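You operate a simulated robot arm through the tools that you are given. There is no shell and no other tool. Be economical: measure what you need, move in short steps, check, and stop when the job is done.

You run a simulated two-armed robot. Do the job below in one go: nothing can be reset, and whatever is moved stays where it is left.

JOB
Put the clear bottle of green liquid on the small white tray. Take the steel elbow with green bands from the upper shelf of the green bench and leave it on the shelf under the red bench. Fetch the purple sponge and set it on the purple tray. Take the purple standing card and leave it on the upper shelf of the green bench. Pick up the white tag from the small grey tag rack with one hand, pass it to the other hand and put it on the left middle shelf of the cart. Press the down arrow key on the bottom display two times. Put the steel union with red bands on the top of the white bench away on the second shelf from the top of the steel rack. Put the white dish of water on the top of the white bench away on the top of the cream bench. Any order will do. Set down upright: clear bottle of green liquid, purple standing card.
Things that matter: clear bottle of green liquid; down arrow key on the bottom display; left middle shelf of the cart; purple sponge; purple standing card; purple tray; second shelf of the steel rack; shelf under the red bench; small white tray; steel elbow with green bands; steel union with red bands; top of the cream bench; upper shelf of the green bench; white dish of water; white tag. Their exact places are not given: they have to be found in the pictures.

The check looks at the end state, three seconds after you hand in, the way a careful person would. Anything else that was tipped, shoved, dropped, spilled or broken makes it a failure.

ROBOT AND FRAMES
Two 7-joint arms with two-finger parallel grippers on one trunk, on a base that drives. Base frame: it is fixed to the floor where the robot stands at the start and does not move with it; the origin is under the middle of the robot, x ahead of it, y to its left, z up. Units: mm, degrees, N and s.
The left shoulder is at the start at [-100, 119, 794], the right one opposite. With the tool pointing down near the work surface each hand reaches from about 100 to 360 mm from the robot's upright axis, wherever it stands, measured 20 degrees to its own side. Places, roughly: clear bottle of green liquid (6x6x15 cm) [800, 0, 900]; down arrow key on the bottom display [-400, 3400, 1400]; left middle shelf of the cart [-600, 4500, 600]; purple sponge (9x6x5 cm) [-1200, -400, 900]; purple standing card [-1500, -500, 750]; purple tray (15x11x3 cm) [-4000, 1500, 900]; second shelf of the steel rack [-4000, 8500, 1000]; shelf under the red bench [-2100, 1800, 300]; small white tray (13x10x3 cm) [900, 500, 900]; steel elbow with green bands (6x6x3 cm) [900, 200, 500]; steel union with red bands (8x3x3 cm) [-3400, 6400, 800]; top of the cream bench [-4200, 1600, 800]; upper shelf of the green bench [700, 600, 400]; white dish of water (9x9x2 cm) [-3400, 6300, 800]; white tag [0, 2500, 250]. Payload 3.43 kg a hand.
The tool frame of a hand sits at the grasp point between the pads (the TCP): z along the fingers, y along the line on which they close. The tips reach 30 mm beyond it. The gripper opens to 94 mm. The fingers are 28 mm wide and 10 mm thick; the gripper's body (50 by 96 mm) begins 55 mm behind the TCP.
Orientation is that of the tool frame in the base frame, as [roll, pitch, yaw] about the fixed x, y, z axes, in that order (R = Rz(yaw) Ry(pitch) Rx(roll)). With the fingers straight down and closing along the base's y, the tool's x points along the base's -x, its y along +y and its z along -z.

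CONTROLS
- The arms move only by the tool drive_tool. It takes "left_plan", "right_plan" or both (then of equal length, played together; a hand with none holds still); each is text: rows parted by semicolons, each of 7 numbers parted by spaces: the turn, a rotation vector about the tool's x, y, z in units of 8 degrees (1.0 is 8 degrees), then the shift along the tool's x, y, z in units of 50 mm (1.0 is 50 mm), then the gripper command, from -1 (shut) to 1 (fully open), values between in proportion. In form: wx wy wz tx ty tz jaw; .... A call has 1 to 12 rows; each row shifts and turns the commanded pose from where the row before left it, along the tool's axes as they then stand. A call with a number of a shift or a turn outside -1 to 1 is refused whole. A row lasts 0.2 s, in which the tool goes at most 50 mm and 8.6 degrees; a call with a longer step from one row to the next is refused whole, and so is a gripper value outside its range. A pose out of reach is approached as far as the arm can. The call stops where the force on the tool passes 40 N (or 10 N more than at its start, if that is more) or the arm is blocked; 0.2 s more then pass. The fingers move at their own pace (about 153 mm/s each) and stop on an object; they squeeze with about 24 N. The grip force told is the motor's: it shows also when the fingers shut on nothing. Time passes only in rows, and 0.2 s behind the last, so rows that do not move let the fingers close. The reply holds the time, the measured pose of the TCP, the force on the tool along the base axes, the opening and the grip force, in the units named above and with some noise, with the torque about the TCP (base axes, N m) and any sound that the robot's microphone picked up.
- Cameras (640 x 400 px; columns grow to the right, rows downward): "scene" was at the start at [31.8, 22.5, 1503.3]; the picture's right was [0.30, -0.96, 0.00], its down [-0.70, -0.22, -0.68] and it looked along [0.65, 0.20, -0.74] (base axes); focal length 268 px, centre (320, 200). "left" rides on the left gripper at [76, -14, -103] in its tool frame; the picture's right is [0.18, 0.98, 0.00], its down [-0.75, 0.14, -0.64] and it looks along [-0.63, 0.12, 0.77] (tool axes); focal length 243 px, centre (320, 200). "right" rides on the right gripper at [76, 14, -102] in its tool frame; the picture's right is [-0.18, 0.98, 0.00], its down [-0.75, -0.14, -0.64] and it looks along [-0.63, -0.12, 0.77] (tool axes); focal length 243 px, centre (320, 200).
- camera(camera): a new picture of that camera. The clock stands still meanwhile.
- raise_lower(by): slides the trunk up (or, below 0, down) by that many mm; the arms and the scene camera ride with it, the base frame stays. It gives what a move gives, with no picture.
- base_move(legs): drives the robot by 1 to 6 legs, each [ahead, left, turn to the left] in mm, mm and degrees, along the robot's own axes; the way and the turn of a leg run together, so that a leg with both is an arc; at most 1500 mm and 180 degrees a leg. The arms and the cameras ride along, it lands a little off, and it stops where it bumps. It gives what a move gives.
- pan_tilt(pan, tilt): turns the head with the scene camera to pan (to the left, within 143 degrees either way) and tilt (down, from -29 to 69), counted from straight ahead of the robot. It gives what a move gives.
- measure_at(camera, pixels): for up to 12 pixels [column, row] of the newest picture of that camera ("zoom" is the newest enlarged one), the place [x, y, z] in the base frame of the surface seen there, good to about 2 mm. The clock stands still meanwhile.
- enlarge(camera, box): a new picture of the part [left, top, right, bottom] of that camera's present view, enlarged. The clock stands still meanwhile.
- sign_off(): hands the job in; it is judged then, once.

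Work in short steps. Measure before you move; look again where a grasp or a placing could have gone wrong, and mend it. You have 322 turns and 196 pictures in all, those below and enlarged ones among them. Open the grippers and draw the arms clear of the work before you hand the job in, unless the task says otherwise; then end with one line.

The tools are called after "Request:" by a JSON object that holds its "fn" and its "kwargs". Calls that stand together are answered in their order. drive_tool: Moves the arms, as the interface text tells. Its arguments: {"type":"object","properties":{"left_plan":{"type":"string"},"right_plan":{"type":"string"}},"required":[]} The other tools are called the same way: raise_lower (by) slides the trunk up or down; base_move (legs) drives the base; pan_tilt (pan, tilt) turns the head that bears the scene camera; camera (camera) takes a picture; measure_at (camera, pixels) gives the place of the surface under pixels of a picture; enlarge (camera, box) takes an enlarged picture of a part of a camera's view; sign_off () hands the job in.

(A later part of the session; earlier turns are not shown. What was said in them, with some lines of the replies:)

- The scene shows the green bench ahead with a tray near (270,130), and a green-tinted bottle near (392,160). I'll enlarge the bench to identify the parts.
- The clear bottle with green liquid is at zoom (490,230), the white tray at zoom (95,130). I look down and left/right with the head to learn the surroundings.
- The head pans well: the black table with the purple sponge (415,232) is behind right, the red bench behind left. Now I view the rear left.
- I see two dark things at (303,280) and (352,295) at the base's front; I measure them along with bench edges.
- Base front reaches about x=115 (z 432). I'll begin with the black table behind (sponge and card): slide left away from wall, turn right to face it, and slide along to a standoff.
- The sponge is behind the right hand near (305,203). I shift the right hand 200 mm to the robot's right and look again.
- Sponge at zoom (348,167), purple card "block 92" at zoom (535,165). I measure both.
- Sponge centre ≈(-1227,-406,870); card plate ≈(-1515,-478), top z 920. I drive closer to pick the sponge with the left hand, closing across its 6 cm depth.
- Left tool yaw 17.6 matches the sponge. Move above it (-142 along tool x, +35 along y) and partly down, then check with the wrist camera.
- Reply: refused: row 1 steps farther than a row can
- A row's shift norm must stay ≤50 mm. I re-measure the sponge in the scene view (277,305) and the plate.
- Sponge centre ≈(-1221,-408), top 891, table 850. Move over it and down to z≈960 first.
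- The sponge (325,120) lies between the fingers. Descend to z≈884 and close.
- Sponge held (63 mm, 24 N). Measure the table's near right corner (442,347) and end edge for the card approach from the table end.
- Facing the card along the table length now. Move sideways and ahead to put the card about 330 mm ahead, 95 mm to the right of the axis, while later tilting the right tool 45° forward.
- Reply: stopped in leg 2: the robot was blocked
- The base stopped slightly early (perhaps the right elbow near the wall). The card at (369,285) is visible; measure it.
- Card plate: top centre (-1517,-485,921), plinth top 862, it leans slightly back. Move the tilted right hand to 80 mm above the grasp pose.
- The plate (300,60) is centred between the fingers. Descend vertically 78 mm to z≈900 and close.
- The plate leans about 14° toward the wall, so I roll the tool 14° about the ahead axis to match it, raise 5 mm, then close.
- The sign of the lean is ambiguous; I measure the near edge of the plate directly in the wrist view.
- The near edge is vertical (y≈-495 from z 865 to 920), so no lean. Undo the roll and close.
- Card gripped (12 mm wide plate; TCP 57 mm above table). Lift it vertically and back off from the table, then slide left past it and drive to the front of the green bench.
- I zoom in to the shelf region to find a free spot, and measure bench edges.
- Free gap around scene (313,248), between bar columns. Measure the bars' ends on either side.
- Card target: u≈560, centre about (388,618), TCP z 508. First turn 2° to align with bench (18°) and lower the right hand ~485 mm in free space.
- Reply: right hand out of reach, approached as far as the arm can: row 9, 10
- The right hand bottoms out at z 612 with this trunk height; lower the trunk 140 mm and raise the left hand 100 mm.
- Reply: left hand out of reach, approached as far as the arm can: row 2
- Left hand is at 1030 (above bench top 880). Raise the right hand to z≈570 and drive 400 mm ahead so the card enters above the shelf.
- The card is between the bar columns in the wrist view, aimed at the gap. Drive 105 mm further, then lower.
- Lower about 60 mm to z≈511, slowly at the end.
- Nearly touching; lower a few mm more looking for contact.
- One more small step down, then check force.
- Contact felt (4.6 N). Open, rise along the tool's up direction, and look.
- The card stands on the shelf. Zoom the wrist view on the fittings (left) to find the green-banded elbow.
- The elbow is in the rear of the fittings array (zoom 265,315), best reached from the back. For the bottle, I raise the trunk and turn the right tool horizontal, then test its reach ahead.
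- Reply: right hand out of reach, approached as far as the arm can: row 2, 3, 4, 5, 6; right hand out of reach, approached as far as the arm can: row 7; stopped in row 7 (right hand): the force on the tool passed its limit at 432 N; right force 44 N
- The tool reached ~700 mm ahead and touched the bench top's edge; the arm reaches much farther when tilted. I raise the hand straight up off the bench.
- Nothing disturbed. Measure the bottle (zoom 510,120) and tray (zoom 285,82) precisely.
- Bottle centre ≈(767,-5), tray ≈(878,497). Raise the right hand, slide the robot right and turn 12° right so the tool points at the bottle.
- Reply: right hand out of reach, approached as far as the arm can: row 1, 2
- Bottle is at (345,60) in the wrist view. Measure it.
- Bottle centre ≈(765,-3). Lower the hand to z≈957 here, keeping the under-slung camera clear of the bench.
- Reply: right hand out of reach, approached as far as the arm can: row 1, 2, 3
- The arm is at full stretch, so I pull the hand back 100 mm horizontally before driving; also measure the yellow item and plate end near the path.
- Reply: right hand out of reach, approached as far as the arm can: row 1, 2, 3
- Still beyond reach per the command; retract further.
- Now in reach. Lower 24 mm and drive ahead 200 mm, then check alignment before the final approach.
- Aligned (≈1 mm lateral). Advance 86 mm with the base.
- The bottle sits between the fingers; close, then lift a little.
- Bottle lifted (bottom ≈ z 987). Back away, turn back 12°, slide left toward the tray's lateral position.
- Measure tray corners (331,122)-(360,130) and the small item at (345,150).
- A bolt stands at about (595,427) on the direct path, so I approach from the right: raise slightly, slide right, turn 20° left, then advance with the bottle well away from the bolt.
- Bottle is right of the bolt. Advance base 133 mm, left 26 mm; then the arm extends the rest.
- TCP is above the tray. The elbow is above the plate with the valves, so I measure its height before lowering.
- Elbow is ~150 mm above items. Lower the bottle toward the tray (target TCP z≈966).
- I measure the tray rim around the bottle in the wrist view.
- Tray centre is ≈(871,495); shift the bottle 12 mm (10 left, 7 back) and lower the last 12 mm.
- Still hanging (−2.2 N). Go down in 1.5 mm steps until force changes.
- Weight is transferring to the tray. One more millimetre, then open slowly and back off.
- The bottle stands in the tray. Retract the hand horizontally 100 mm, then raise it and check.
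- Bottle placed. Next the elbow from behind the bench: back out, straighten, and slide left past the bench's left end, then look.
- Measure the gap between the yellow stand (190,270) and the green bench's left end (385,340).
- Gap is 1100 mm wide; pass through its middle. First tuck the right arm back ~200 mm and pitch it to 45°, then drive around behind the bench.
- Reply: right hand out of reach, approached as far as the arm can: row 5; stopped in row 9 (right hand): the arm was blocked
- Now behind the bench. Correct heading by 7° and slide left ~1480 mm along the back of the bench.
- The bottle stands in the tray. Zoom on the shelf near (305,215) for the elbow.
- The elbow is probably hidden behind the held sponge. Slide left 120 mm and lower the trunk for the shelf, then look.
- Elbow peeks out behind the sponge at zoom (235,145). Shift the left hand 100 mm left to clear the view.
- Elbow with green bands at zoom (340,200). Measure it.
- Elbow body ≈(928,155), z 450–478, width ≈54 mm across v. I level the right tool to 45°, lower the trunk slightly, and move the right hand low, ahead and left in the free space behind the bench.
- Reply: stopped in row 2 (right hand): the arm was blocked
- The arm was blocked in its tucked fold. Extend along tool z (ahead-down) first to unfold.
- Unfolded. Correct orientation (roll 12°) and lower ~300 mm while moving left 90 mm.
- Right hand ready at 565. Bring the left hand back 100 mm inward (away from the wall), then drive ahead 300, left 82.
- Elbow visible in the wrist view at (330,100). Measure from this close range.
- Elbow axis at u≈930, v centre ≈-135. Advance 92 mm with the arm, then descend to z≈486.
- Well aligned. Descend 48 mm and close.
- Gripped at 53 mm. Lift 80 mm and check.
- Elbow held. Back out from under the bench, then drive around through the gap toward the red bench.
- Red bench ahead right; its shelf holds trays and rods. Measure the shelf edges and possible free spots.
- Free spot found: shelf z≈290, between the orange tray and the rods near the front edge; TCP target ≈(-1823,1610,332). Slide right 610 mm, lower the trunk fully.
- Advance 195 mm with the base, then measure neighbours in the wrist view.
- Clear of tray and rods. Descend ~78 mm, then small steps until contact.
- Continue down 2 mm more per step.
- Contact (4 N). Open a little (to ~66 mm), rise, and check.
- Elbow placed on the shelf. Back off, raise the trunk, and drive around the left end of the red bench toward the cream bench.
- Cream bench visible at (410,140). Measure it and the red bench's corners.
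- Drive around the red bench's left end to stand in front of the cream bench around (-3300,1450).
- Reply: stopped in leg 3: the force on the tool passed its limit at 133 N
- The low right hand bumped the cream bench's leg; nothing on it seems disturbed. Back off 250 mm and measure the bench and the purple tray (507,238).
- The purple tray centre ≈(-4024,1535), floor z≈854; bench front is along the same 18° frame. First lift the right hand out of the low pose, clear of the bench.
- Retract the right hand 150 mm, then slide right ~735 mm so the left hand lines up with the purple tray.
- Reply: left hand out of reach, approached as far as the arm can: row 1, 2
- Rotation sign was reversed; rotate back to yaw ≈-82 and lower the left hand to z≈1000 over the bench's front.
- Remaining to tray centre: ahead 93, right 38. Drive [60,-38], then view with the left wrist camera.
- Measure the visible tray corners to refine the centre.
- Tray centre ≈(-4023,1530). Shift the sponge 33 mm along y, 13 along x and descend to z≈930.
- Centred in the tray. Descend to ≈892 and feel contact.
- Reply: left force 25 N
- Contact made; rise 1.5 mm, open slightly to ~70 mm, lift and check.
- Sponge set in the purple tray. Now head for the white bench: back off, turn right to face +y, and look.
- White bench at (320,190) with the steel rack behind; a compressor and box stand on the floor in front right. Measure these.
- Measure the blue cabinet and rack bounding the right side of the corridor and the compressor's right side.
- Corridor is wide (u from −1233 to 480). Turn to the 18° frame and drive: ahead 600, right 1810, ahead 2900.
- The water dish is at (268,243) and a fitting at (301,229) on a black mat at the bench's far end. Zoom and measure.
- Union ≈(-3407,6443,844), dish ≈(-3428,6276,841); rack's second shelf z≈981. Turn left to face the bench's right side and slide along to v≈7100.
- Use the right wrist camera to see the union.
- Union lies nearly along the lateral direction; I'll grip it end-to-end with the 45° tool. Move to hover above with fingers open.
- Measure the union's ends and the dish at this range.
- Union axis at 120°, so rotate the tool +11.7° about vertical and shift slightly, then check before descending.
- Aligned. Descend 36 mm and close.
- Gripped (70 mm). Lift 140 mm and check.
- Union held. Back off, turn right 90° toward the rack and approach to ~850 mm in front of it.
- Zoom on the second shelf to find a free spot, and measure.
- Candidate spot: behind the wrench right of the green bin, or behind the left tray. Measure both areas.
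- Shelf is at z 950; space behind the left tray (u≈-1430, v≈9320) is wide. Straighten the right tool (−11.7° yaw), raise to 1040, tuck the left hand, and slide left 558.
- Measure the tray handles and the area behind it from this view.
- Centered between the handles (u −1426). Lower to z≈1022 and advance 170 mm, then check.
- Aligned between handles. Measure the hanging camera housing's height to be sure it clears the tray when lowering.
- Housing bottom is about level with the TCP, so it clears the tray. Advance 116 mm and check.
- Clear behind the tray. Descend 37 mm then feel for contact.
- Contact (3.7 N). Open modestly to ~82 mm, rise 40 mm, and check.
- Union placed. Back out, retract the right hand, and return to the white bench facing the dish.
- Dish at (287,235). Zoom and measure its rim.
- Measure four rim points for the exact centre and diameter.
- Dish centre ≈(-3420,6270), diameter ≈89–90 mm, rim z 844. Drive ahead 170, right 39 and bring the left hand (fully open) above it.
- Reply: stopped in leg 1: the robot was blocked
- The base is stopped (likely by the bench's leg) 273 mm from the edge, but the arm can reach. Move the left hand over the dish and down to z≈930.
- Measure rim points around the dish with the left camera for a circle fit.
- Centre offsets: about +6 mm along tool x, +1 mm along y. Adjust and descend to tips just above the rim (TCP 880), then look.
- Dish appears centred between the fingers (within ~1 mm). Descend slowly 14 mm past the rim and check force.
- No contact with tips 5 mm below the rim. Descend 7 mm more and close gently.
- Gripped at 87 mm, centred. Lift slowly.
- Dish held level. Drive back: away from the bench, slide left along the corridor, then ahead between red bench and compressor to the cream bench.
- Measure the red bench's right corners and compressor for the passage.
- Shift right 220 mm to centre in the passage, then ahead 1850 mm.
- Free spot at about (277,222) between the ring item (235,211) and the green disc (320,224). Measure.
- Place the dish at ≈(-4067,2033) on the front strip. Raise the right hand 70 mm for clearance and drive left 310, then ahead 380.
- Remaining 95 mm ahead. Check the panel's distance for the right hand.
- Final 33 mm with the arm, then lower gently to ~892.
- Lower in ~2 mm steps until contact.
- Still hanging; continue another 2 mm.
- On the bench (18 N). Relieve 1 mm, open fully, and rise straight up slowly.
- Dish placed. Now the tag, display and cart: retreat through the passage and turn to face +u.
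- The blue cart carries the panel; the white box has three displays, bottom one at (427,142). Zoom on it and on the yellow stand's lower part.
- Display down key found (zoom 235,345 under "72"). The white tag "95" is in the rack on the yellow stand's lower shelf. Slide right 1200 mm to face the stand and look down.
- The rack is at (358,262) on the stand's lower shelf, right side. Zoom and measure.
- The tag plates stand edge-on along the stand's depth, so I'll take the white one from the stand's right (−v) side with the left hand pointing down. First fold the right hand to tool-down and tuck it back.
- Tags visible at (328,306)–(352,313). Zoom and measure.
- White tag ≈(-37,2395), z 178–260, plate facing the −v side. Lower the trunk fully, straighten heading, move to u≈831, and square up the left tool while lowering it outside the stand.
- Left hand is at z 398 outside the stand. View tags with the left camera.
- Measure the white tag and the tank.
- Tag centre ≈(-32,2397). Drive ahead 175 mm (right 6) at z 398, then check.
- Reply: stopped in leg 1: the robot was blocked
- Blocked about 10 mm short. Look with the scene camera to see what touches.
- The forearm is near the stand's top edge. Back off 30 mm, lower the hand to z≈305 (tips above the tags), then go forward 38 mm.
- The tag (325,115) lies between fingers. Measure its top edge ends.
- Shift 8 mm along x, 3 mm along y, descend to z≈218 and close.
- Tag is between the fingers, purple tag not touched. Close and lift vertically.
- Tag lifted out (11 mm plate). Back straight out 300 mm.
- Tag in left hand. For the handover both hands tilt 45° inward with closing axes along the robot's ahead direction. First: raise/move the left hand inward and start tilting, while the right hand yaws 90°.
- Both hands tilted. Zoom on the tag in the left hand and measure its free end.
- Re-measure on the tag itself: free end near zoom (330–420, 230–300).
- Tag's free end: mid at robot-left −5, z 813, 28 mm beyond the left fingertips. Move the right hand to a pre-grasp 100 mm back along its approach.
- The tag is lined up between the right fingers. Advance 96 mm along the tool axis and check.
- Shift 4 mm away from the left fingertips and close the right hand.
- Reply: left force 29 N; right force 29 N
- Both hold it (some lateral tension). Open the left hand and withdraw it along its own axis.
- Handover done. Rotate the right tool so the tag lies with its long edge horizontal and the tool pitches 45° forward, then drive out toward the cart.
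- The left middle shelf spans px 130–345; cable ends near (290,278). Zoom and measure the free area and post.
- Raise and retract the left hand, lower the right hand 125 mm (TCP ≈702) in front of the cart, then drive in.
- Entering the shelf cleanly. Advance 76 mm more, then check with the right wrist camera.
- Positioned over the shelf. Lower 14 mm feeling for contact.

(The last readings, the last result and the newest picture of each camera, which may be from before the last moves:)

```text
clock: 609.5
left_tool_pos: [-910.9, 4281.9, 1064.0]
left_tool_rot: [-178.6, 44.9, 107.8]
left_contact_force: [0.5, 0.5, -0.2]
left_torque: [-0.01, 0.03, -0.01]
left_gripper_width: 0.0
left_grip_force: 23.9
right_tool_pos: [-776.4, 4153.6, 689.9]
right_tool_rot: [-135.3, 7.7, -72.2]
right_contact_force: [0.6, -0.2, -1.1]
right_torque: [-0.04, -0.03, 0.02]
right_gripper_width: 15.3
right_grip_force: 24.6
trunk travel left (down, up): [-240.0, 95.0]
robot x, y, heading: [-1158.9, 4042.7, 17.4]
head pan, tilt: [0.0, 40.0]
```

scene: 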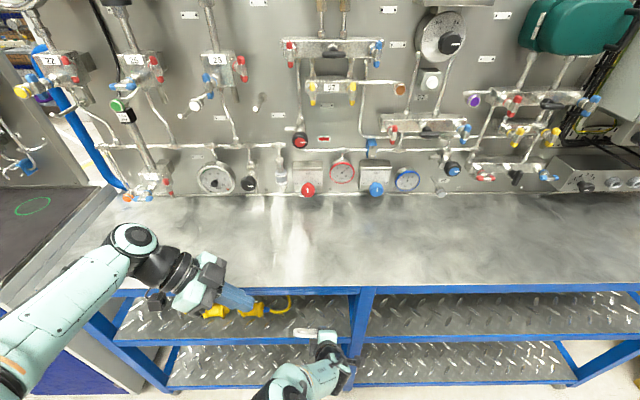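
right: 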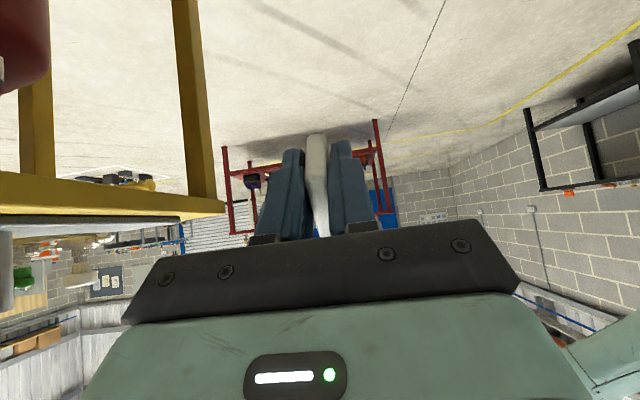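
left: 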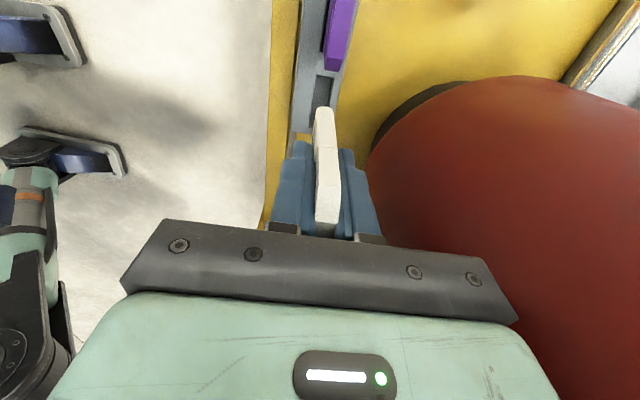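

Request:
{"fn": "drive_tool", "kwargs": {"right_plan": "0 0 0 0.011 0.056 0.057 -1;0 0 0 0.006 0.028 0.028 -1;0 0 0 0 0 0 -1"}}

Request:
{"fn": "camera", "kwargs": {"camera": "right"}}

```text
clock: 610.3
left_tool_pos: [-912.2, 4281.6, 1065.0]
left_tool_rot: [-178.8, 45.0, 107.6]
left_contact_force: [-0.7, 0.3, 0.3]
left_torque: [-0.01, 0.03, -0.03]
left_gripper_width: 0.2
left_grip_force: 24.0
right_tool_pos: [-777.3, 4153.2, 684.2]
right_tool_rot: [-134.8, 7.9, -72.2]
right_contact_force: [-10.4, -7.2, 37.6]
right_torque: [-0.44, -0.02, -0.14]
right_gripper_width: 15.5
right_grip_force: 23.9
trunk travel left (down, up): [-240.0, 95.0]
robot x, y, heading: [-1157.5, 4047.7, 17.2]
head pan, tilt: [0.0, 40.0]
```

```text
40 pictures are left
```

right: 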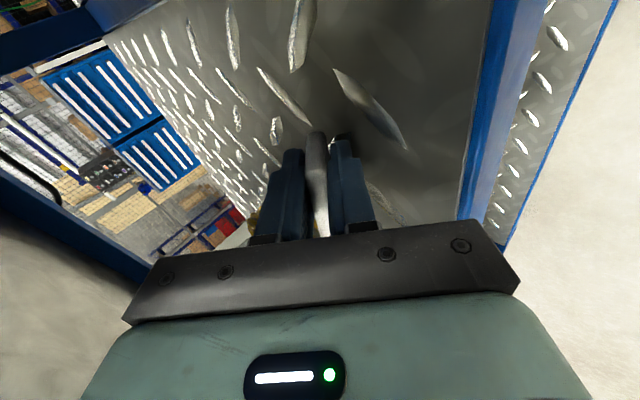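

Contact at z 684. Raise 9 mm, open slowly so the tag settles on the shelf, and look.

Request:
{"fn": "drive_tool", "kwargs": {"right_plan": "0 0 0 -0.024 -0.125 -0.127 -1;0 0 0 0 0 0 -0.6;0 0 0 0 0 0 -0.5;0 0 0 0 0 0 -0.4;0 0 0 0 0 0 -0.3;0 0 0 0 0 0 -0.3"}}

Request:
{"fn": "enlarge", "kwargs": {"camera": "scene", "box": [220, 270, 400, 390]}}

Request:
{"fn": "camera", "kwargs": {"camera": "right"}}

```text
clock: 611.7
left_tool_pos: [-910.1, 4281.9, 1064.7]
left_tool_rot: [-178.7, 45.0, 107.8]
left_contact_force: [0.6, 0.1, 0.9]
left_torque: [0.0, 0.01, -0.02]
left_gripper_width: 0.0
left_grip_force: 24.5
right_tool_pos: [-777.9, 4154.0, 692.0]
right_tool_rot: [-135.2, 7.9, -72.1]
right_contact_force: [-0.1, -0.3, 2.5]
right_torque: [-0.01, 0.01, 0.03]
right_gripper_width: 32.4
right_grip_force: 0.0
trunk travel left (down, up): [-240.0, 95.0]
robot x, y, heading: [-1161.4, 4046.1, 17.1]
head pan, tilt: [0.0, 40.0]
```

```text
3.33 times, centred on (310, 330) of scene
```

zoom: 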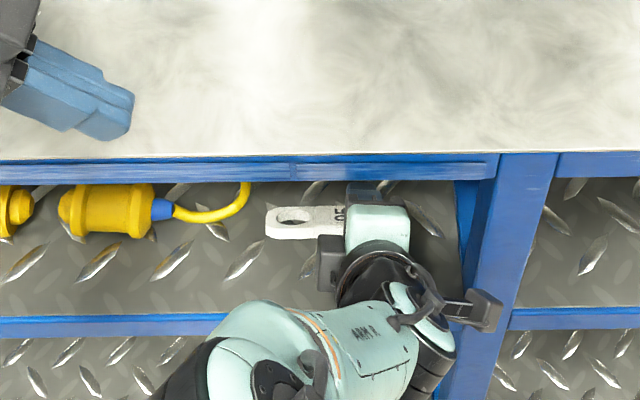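

```text
38 pictures are left
```

right: 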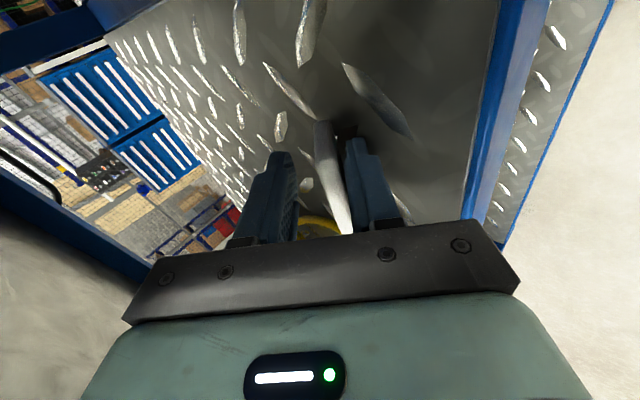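

The tag leans on the lower finger. Withdraw slowly along the tool axis so it slides off onto the shelf.

Request:
{"fn": "drive_tool", "kwargs": {"right_plan": "0 0 0 0 0 -0.12 -0.3;0 0 0 0 0 -0.12 -0.2;0 0 0 0 0 -0.12 -0.2;0 0 0 0 0 -0.15 -0.2;0 0 0 0 0 -0.15 -0.2;0 0 0 0 0 -0.2 -0.2;0 0 0 0 0 -0.25 -0.2;0 0 0 0 0 0 -0.2;0 0 0 0 0 0 -0.2"}}

Request:
{"fn": "enlarge", "kwargs": {"camera": "scene", "box": [220, 270, 400, 390]}}

Request:
{"fn": "camera", "kwargs": {"camera": "right"}}

```text
clock: 613.7
left_tool_pos: [-911.0, 4282.5, 1065.2]
left_tool_rot: [-178.6, 44.9, 107.8]
left_contact_force: [0.1, -0.2, 0.8]
left_torque: [0.0, -0.01, 0.03]
left_gripper_width: 0.2
left_grip_force: 24.4
right_tool_pos: [-812.7, 4136.9, 730.0]
right_tool_rot: [-135.3, 7.8, -72.2]
right_contact_force: [0.1, 0.4, -0.4]
right_torque: [0.02, -0.05, 0.0]
right_gripper_width: 37.7
right_grip_force: 0.0
trunk travel left (down, up): [-240.0, 95.0]
robot x, y, heading: [-1158.6, 4045.7, 17.3]
head pan, tilt: [0.0, 40.0]
```

```text
3.33 times, centred on (310, 330) of scene
```

zoom: 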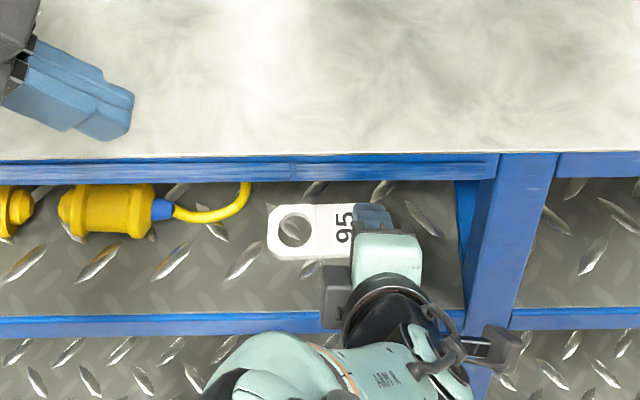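

```text
36 pictures are left
```

right: 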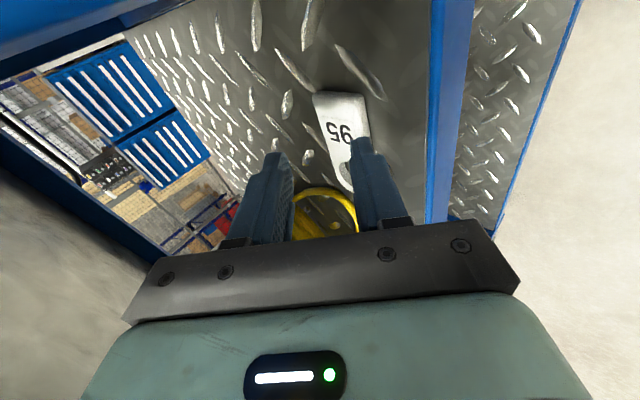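

The tag lies flat on the left middle shelf. Back out, then position in front of the display, raise the trunk, and roll the right tool back to its standard orientation.

Request:
{"fn": "base_move", "kwargs": {"legs": [[-330, 0, 0.5], [0, -800, 0]]}}

Request:
{"fn": "drive_tool", "kwargs": {"right_plan": "0 0 0.9375 0 0 0 -1;0 0 0.9375 0 0 0 -1;0 0 0.9375 0 0 0 -1;0 0 0.9375 0 0 0 -1;0 0 0.9375 0 0 0 -1;0 0 0.9375 0 0 0 -1;0 0 0.9375 0 0 0 -1;0 0 0.9375 0 0 0 -1;0 0 0.9375 0 0 0 -1;0 0 0.9375 0 0 0 -1;0 0 0.9375 0 0 0 -1;0 0 0.9375 0 0 0 -1"}}

Request:
{"fn": "raise_lower", "kwargs": {"by": 95}}

Request:
{"fn": "pan_tilt", "kwargs": {"pan": 0, "tilt": 15}}

Request:
{"fn": "camera", "kwargs": {"camera": "scene"}}

```text
clock: 622.8
left_tool_pos: [-989.1, 3427.9, 1063.3]
left_tool_rot: [-178.7, 45.0, 107.4]
left_contact_force: [-0.3, 0.1, 1.5]
left_torque: [0.0, 0.0, 0.0]
left_gripper_width: 0.3
left_grip_force: 24.2
right_tool_pos: [-893.2, 3282.3, 729.3]
right_tool_rot: [-135.3, 7.8, -72.7]
right_contact_force: [0.3, -0.3, 0.5]
right_torque: [-0.02, -0.01, 0.0]
right_gripper_width: 37.7
right_grip_force: 0.0
trunk travel left (down, up): [-240.0, 95.0]
robot x, y, heading: [-1240.9, 3195.1, 16.8]
head pan, tilt: [0.0, 40.0]
```

```text
clock: 625.4
left_tool_pos: [-988.6, 3427.1, 1063.3]
left_tool_rot: [-178.7, 45.0, 107.3]
left_contact_force: [-0.3, 0.7, -0.3]
left_torque: [0.0, -0.01, -0.02]
left_gripper_width: 0.0
left_grip_force: 24.3
right_tool_pos: [-892.6, 3282.3, 729.2]
right_tool_rot: [169.0, 44.1, -170.6]
right_contact_force: [-0.5, 0.3, 0.4]
right_torque: [-0.02, 0.01, -0.02]
right_gripper_width: 0.0
right_grip_force: 23.8
trunk travel left (down, up): [-240.0, 95.0]
robot x, y, heading: [-1234.0, 3192.6, 16.8]
head pan, tilt: [0.0, 40.0]
```

```text
clock: 626.7
left_tool_pos: [-990.0, 3427.9, 1159.9]
left_tool_rot: [-178.7, 45.1, 107.3]
left_contact_force: [-0.5, -0.4, 0.4]
left_torque: [0.03, -0.01, 0.03]
left_gripper_width: 0.0
left_grip_force: 23.8
right_tool_pos: [-893.4, 3281.3, 824.5]
right_tool_rot: [169.1, 44.2, -170.4]
right_contact_force: [0.3, 0.5, -1.1]
right_torque: [0.0, -0.03, 0.02]
right_gripper_width: 0.0
right_grip_force: 24.0
trunk travel left (down, up): [-335.0, 0.0]
robot x, y, heading: [-1240.6, 3193.3, 16.7]
head pan, tilt: [0.0, 40.0]
```

```text
clock: 627.6
left_tool_pos: [-989.5, 3427.0, 1158.0]
left_tool_rot: [-178.7, 45.0, 107.3]
left_contact_force: [0.4, -0.5, 0.2]
left_torque: [0.01, 0.02, 0.02]
left_gripper_width: 0.0
left_grip_force: 23.8
right_tool_pos: [-891.8, 3282.6, 825.2]
right_tool_rot: [169.0, 44.1, -170.3]
right_contact_force: [0.1, 0.3, 0.0]
right_torque: [0.01, 0.0, 0.0]
right_gripper_width: 0.0
right_grip_force: 24.1
trunk travel left (down, up): [-335.0, 0.0]
robot x, y, heading: [-1240.2, 3193.8, 16.5]
head pan, tilt: [0.0, 15.0]
```

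```text
35 pictures are left
```

scene: 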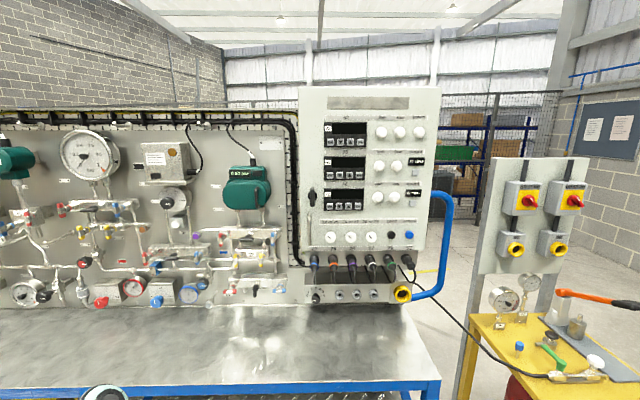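

Zoom on the bottom display ("72") to find and measure the down key.

Request:
{"fn": "enlarge", "kwargs": {"camera": "scene", "box": [315, 180, 375, 220]}}

Request:
{"fn": "measure_at", "kwargs": {"camera": "zoom", "pixels": [[150, 260], [235, 258], [320, 256], [410, 256], [190, 258], [275, 258], [275, 160], [270, 300], [235, 235], [235, 280]]}}

```text
10.00 times, centred on (345, 200) of scene
```

zoom: 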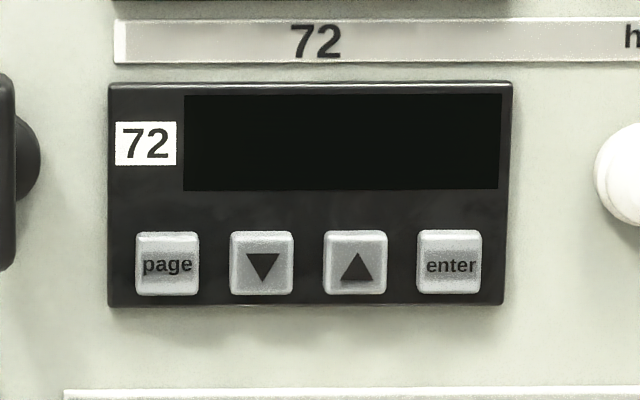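

```text
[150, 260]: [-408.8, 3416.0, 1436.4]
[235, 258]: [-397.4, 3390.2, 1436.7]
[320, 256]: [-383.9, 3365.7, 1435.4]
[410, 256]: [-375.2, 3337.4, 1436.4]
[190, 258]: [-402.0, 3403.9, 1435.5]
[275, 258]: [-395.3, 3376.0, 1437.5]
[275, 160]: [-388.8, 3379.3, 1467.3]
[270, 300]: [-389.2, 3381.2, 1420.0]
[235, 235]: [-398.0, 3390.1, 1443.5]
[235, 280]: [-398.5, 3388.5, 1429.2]
```

Down key centre ≈(-396,3381,1435), protruding ~6.5 mm. Square up the right tool, raise it, and pitch to horizontal.

Request:
{"fn": "drive_tool", "kwargs": {"right_plan": "0.35 0.035 -0.35 0 0 0 -1;0.35 0.035 -0.35 0 0 0 -1;0 0 0 -0.6 0 -0.6 -1;0 0 0 -0.6 0 -0.6 -1;0 0 0 -0.6 0 -0.6 -1;0 0 0 -0.6 0 -0.6 -1;0 0 0 -0.6 0 -0.6 -1;0 0 0 -0.6 0 -0.6 -1;0 0 0 -0.6 0 -0.6 -1;0 0 0 0 0 0 -1"}}

Request:
{"fn": "drive_tool", "kwargs": {"right_plan": "0 -0.94 0 -0.3 0 0.3 -1;0 -0.94 0 -0.3 0 0.3 -1;0 -0.94 0 -0.3 0 0.3 -1;0 -0.94 0 -0.3 0 0 -1;0 -0.94 0 -0.3 0 0 -1;0 -0.94 0 -0.3 0 0 -1;0 0 0 -0.8 0 0 -1;0 0 0 -0.8 0 0 -1;0 0 0 0 0 0 -1"}}

```text
clock: 629.8
left_tool_pos: [-988.8, 3427.3, 1158.3]
left_tool_rot: [-178.8, 45.0, 107.3]
left_contact_force: [-0.8, 0.2, 0.1]
left_torque: [-0.02, 0.03, -0.02]
left_gripper_width: 0.3
left_grip_force: 24.1
right_tool_pos: [-888.4, 3283.5, 1119.5]
right_tool_rot: [-179.9, 44.1, -162.6]
right_contact_force: [0.8, -0.4, -0.8]
right_torque: [0.0, -0.02, 0.0]
right_gripper_width: 0.0
right_grip_force: 24.1
trunk travel left (down, up): [-335.0, 0.0]
robot x, y, heading: [-1240.4, 3195.5, 16.7]
head pan, tilt: [0.0, 15.0]
```

```text
clock: 631.8
left_tool_pos: [-989.1, 3427.4, 1158.7]
left_tool_rot: [-178.6, 45.0, 107.3]
left_contact_force: [0.2, 0.2, 0.5]
left_torque: [0.03, 0.02, -0.01]
left_gripper_width: 0.0
left_grip_force: 23.5
right_tool_pos: [-816.6, 3308.6, 1252.1]
right_tool_rot: [-166.3, 89.4, -148.8]
right_contact_force: [0.5, 0.1, 0.1]
right_torque: [0.01, -0.01, 0.01]
right_gripper_width: 0.0
right_grip_force: 23.8
trunk travel left (down, up): [-335.0, 0.0]
robot x, y, heading: [-1239.5, 3190.9, 16.7]
head pan, tilt: [0.0, 15.0]
```

Horizontal pitch reached at z 1252. Raise another 183 mm.

Request:
{"fn": "drive_tool", "kwargs": {"right_plan": "0 0 0 -0.9 0 0 -1;0 0 0 -0.9 0 0 -1;0 0 0 -0.9 0 0 -1;0 0 0 -0.95 0 0 -1;0 0 0 0 0 0 -1"}}

Request:
{"fn": "camera", "kwargs": {"camera": "right"}}

```text
clock: 633.0
left_tool_pos: [-988.6, 3427.6, 1158.3]
left_tool_rot: [-178.8, 45.0, 107.3]
left_contact_force: [0.3, 0.3, 0.4]
left_torque: [-0.01, -0.02, -0.01]
left_gripper_width: 0.4
left_grip_force: 23.5
right_tool_pos: [-813.3, 3308.9, 1434.9]
right_tool_rot: [-168.1, 89.3, -151.0]
right_contact_force: [0.0, -0.5, 0.0]
right_torque: [-0.01, -0.02, 0.02]
right_gripper_width: 0.1
right_grip_force: 23.8
trunk travel left (down, up): [-335.0, 0.0]
robot x, y, heading: [-1238.4, 3189.7, 16.8]
head pan, tilt: [0.0, 15.0]
```

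```text
33 pictures are left
```

right: 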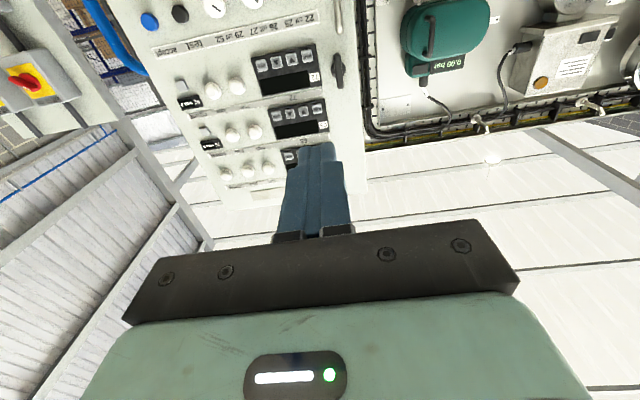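

Tip height matches the key. Drive ahead 300 and right 53 to line up with the key, then measure the offset.

Request:
{"fn": "base_move", "kwargs": {"legs": [[0, -53, 1], [300, 0, 0]]}}

Request:
{"fn": "camera", "kwargs": {"camera": "right"}}

Request:
{"fn": "camera", "kwargs": {"camera": "scene"}}

```text
clock: 635.8
left_tool_pos: [-702.3, 3472.0, 1158.6]
left_tool_rot: [-178.7, 45.0, 108.6]
left_contact_force: [0.6, 0.3, -0.5]
left_torque: [-0.01, -0.01, -0.04]
left_gripper_width: 0.1
left_grip_force: 24.3
right_tool_pos: [-525.6, 3359.0, 1434.2]
right_tool_rot: [-167.8, 89.3, -149.2]
right_contact_force: [-0.2, -0.1, 1.3]
right_torque: [-0.01, 0.03, -0.01]
right_gripper_width: 0.0
right_grip_force: 23.8
trunk travel left (down, up): [-335.0, 0.0]
robot x, y, heading: [-950.1, 3228.8, 18.2]
head pan, tilt: [0.0, 15.0]
```

```text
32 pictures are left
```

right: 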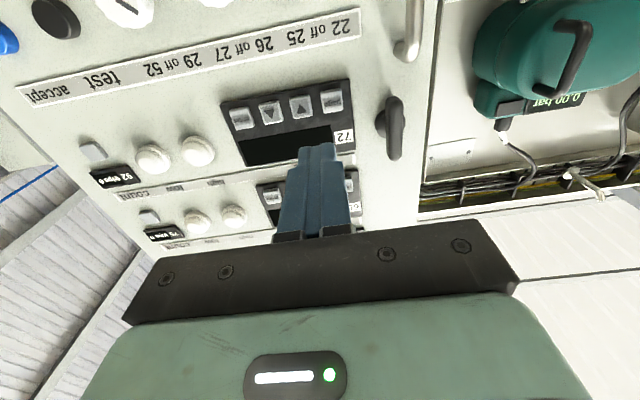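

```text
31 pictures are left
```

scene: 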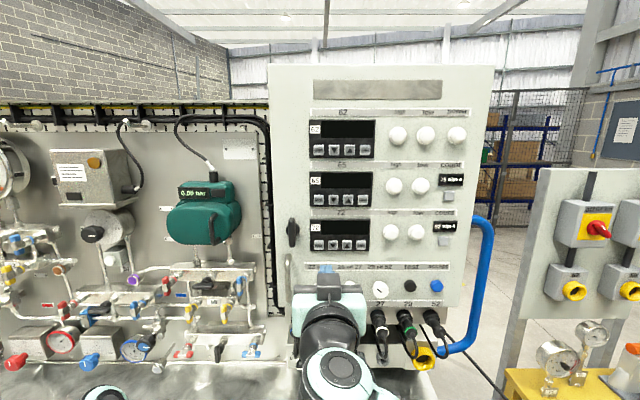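

In the inverted wrist view the down key is second from the right at (301,105). Measure it and neighbours.

Request:
{"fn": "measure_at", "kwargs": {"camera": "right", "pixels": [[301, 105], [269, 112], [332, 101], [301, 100], [301, 112], [241, 118], [316, 103]]}}

Request:
{"fn": "enlarge", "kwargs": {"camera": "right", "box": [220, 70, 370, 170]}}

Request:
{"fn": "enlarge", "kwargs": {"camera": "scene", "box": [295, 210, 385, 270]}}

Request:
{"fn": "measure_at", "kwargs": {"camera": "zoom", "pixels": [[270, 245], [180, 245], [370, 245], [460, 245], [270, 225], [270, 265]]}}

```text
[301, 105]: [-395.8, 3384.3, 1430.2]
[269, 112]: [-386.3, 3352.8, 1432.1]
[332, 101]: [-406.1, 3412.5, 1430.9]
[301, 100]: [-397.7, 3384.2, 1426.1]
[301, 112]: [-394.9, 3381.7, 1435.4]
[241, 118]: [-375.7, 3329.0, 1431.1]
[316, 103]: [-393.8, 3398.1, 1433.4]
```

```text
4.00 times, centred on (295, 120) of right
```

zoom: 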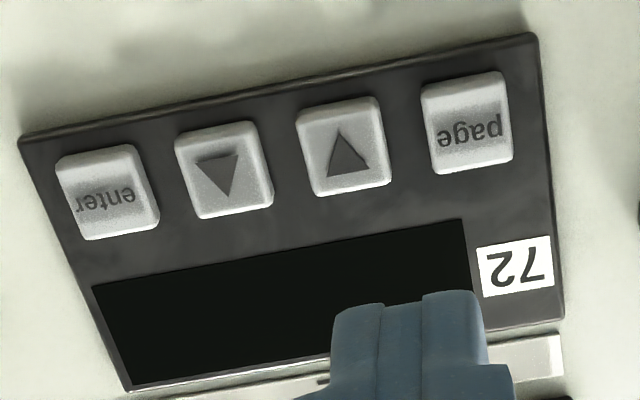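

```text
6.67 times, centred on (340, 240) of scene
```

zoom: 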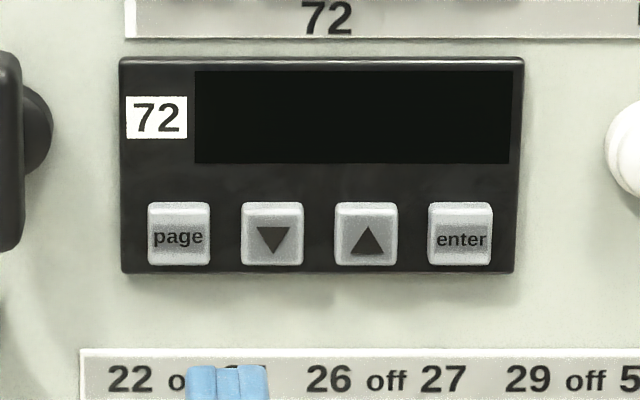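

```text
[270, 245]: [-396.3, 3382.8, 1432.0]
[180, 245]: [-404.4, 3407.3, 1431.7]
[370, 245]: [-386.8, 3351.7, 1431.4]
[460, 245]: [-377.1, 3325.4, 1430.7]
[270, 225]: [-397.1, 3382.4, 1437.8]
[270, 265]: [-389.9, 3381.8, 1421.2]
```

Key centre ≈(-396,3382,1434). Drive 70 ahead, 18 right; then arm for the final presses.

Request:
{"fn": "base_move", "kwargs": {"legs": [[70, -18, 0]]}}

Request:
{"fn": "enlarge", "kwargs": {"camera": "right", "box": [220, 60, 400, 180]}}

```text
clock: 636.8
left_tool_pos: [-634.6, 3475.9, 1157.7]
left_tool_rot: [-178.7, 45.0, 108.8]
left_contact_force: [-0.4, -0.2, 0.2]
left_torque: [0.01, -0.01, 0.01]
left_gripper_width: 0.0
left_grip_force: 24.3
right_tool_pos: [-455.0, 3362.3, 1434.5]
right_tool_rot: [-168.6, 89.4, -149.7]
right_contact_force: [0.3, -0.2, 0.3]
right_torque: [0.0, 0.0, 0.04]
right_gripper_width: 0.0
right_grip_force: 24.2
trunk travel left (down, up): [-335.0, 0.0]
robot x, y, heading: [-879.2, 3235.5, 18.1]
head pan, tilt: [0.0, 15.0]
```

```text
3.33 times, centred on (310, 120) of right
```

zoom: 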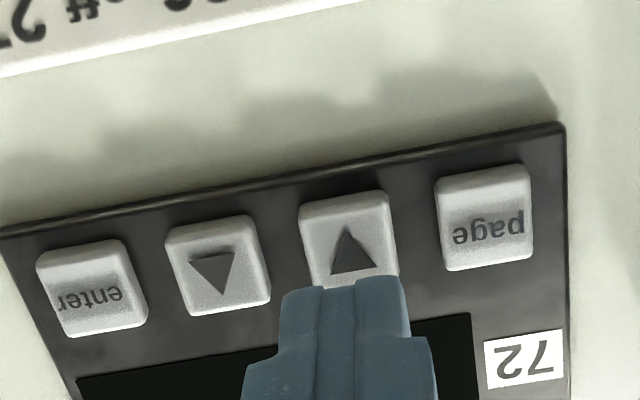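

Aligned (lateral within 1 mm), tip ≈33 mm from the key. First press: advance to about 3 mm past contact, then retreat.

Request:
{"fn": "drive_tool", "kwargs": {"right_plan": "0 0 0 0 0 0.5 -1;0 0 0 0 0 0.1 -1;0 0 0 0 0 0.04 -1;0 0 0 0 0 0.04 -1;0 0 0 0 0 0 -1"}}

```text
clock: 638.0
left_tool_pos: [-632.4, 3476.7, 1159.6]
left_tool_rot: [-178.7, 45.0, 108.6]
left_contact_force: [0.4, -0.8, 0.6]
left_torque: [-0.01, 0.0, 0.0]
left_gripper_width: 0.0
left_grip_force: 24.3
right_tool_pos: [-421.8, 3372.9, 1435.6]
right_tool_rot: [-167.8, 89.2, -149.0]
right_contact_force: [-0.6, -0.5, 0.3]
right_torque: [-0.01, 0.02, 0.0]
right_gripper_width: 0.1
right_grip_force: 24.6
trunk travel left (down, up): [-335.0, 0.0]
robot x, y, heading: [-878.8, 3234.8, 18.0]
head pan, tilt: [0.0, 15.0]
heard: click
```

A click was heard: first press registered. Retreat 15 mm to release.

Request:
{"fn": "drive_tool", "kwargs": {"right_plan": "0 0 0 0 0 -0.3 -1;0 0 0 0 0 0 -1"}}

Request:
{"fn": "enlarge", "kwargs": {"camera": "scene", "box": [295, 150, 415, 250]}}

```text
clock: 638.6
left_tool_pos: [-632.6, 3477.7, 1159.8]
left_tool_rot: [-178.6, 45.0, 108.7]
left_contact_force: [0.9, 0.2, 0.2]
left_torque: [0.01, -0.01, 0.04]
left_gripper_width: 0.3
left_grip_force: 24.2
right_tool_pos: [-435.4, 3369.3, 1435.0]
right_tool_rot: [-169.0, 89.3, -150.1]
right_contact_force: [0.1, 0.1, -0.6]
right_torque: [0.0, 0.01, 0.0]
right_gripper_width: 0.2
right_grip_force: 24.4
trunk travel left (down, up): [-335.0, 0.0]
robot x, y, heading: [-876.9, 3233.9, 18.4]
head pan, tilt: [0.0, 15.0]
```

```text
4.00 times, centred on (355, 200) of scene
```

zoom: 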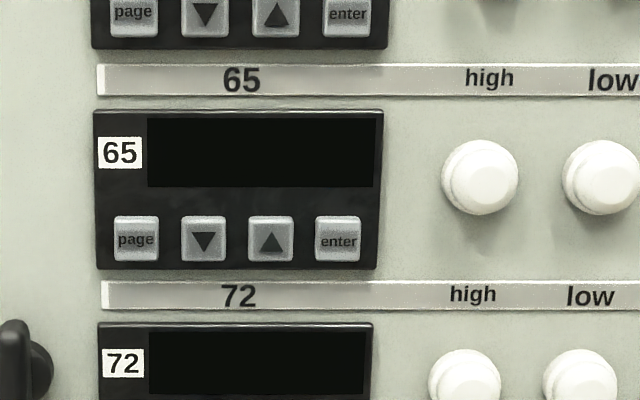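

Second press: advance the same 15 mm and listen.

Request:
{"fn": "drive_tool", "kwargs": {"right_plan": "0 0 0 0 0 0.3 -1;0 0 0 0 0 0 -1"}}

```text
clock: 639.2
left_tool_pos: [-632.0, 3476.8, 1159.0]
left_tool_rot: [-178.8, 45.0, 108.6]
left_contact_force: [0.5, 0.4, 0.3]
left_torque: [-0.01, 0.01, -0.04]
left_gripper_width: 0.0
left_grip_force: 23.6
right_tool_pos: [-421.7, 3372.7, 1434.8]
right_tool_rot: [-167.7, 89.3, -148.9]
right_contact_force: [-0.4, -0.3, 0.5]
right_torque: [-0.01, 0.0, -0.03]
right_gripper_width: 0.0
right_grip_force: 24.1
trunk travel left (down, up): [-335.0, 0.0]
robot x, y, heading: [-876.7, 3233.0, 18.1]
head pan, tilt: [0.0, 15.0]
```

No click yet. Advance in 1 mm steps until heard.

Request:
{"fn": "drive_tool", "kwargs": {"right_plan": "0 0 0 0 0 0.02 -1;0 0 0 0 0 0 -1"}}

```text
clock: 639.8
left_tool_pos: [-632.6, 3477.5, 1158.5]
left_tool_rot: [-178.8, 45.1, 108.7]
left_contact_force: [1.1, 0.3, 0.1]
left_torque: [-0.01, -0.01, 0.01]
left_gripper_width: 0.2
left_grip_force: 24.2
right_tool_pos: [-421.6, 3373.4, 1436.5]
right_tool_rot: [-167.0, 89.2, -148.1]
right_contact_force: [-1.3, 0.6, 0.3]
right_torque: [0.0, -0.03, 0.05]
right_gripper_width: 0.1
right_grip_force: 23.6
trunk travel left (down, up): [-335.0, 0.0]
robot x, y, heading: [-875.6, 3233.4, 18.0]
head pan, tilt: [0.0, 15.0]
heard: click
```

Second click heard. Retreat 45 mm with the arm and then back the base away.

Request:
{"fn": "drive_tool", "kwargs": {"right_plan": "0 0 0 0 0 -0.5 -1;0 0 0 0 0 -0.5 -1;0 0 0 0 0 0 -1"}}

Request:
{"fn": "base_move", "kwargs": {"legs": [[-450, 0, 0]]}}

Request:
{"fn": "camera", "kwargs": {"camera": "scene"}}

```text
clock: 640.6
left_tool_pos: [-630.7, 3477.3, 1158.4]
left_tool_rot: [-178.7, 45.0, 108.7]
left_contact_force: [0.1, 0.1, -0.5]
left_torque: [0.0, -0.03, -0.02]
left_gripper_width: 0.2
left_grip_force: 24.1
right_tool_pos: [-467.2, 3356.1, 1435.2]
right_tool_rot: [-168.7, 89.2, -149.7]
right_contact_force: [0.1, 0.1, -0.7]
right_torque: [0.01, 0.01, -0.02]
right_gripper_width: 0.1
right_grip_force: 23.8
trunk travel left (down, up): [-335.0, 0.0]
robot x, y, heading: [-880.4, 3237.5, 17.9]
head pan, tilt: [0.0, 15.0]
```

```text
clock: 643.4
left_tool_pos: [-1070.8, 3333.2, 1157.9]
left_tool_rot: [-178.7, 45.0, 108.6]
left_contact_force: [-0.3, 0.3, -0.5]
left_torque: [0.0, -0.02, -0.01]
left_gripper_width: 0.1
left_grip_force: 23.9
right_tool_pos: [-906.6, 3211.8, 1436.9]
right_tool_rot: [-167.5, 89.3, -148.9]
right_contact_force: [-0.1, -0.2, 0.7]
right_torque: [0.0, -0.02, 0.02]
right_gripper_width: 0.1
right_grip_force: 24.4
trunk travel left (down, up): [-335.0, 0.0]
robot x, y, heading: [-1315.0, 3091.7, 18.0]
head pan, tilt: [0.0, 15.0]
```

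```text
26 pictures are left
```

scene: 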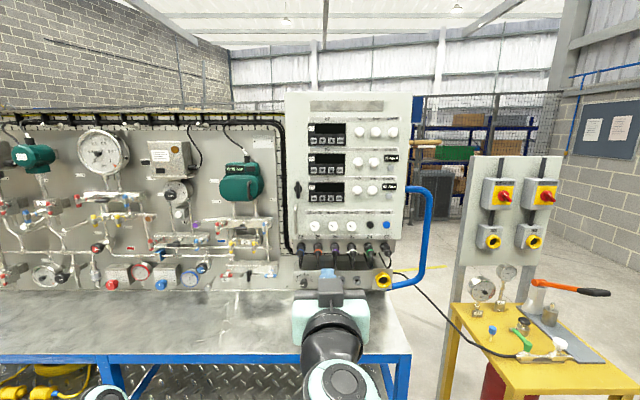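

Both presses done. A quick last check on the green bench (card and bottle) by panning right.

Request:
{"fn": "pan_tilt", "kwargs": {"pan": -62, "tilt": 20}}

Request:
{"fn": "enlarge", "kwargs": {"camera": "scene", "box": [160, 60, 480, 340]}}

```text
clock: 644.7
left_tool_pos: [-1071.2, 3334.2, 1157.8]
left_tool_rot: [-178.7, 45.1, 108.6]
left_contact_force: [-0.5, -0.6, -0.2]
left_torque: [0.0, 0.01, 0.02]
left_gripper_width: 0.1
left_grip_force: 23.9
right_tool_pos: [-906.1, 3212.2, 1436.3]
right_tool_rot: [-167.8, 89.3, -149.1]
right_contact_force: [0.3, -0.4, 1.1]
right_torque: [0.03, 0.02, -0.03]
right_gripper_width: 0.0
right_grip_force: 23.9
trunk travel left (down, up): [-335.0, 0.0]
robot x, y, heading: [-1314.2, 3091.5, 17.7]
head pan, tilt: [-62.0, 20.0]
```

```text
1.43 times, centred on (320, 200) of scene
```

zoom: 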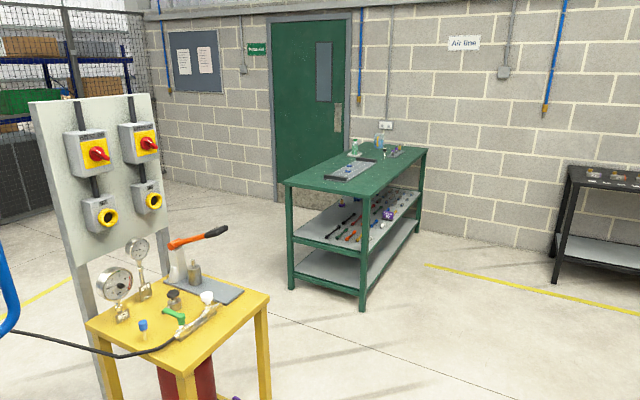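

Card stands on the green shelf, bottle is on its tray. Open both grippers and hand in.

Request:
{"fn": "drive_tool", "kwargs": {"left_plan": "0 0 0 0 0 0 1;0 0 0 0 0 0 1;0 0 0 0 0 0 1", "right_plan": "0 0 0 0 0 0 1;0 0 0 0 0 0 1;0 0 0 0 0 0 1"}}

Request:
{"fn": "sign_off", "kwargs": {}}

```text
clock: 645.5
left_tool_pos: [-1071.2, 3332.8, 1158.4]
left_tool_rot: [-178.7, 45.0, 108.7]
left_contact_force: [0.1, 0.0, 0.0]
left_torque: [-0.01, -0.01, 0.01]
left_gripper_width: 94.0
left_grip_force: 0.0
right_tool_pos: [-906.3, 3212.0, 1436.8]
right_tool_rot: [-167.7, 89.4, -149.1]
right_contact_force: [0.8, -0.3, -0.3]
right_torque: [0.02, -0.02, -0.01]
right_gripper_width: 94.3
right_grip_force: 0.1
trunk travel left (down, up): [-335.0, 0.0]
robot x, y, heading: [-1317.6, 3092.4, 18.0]
head pan, tilt: [-62.0, 20.0]
```

```text
The job is handed in.
```

All eight tasks are done and the job is handed in. There were two hard bumps on the way: the right hand hit the green bench's edge (432 N) and a leg of the cream bench (133 N), and the pictures afterwards showed nothing out of place.
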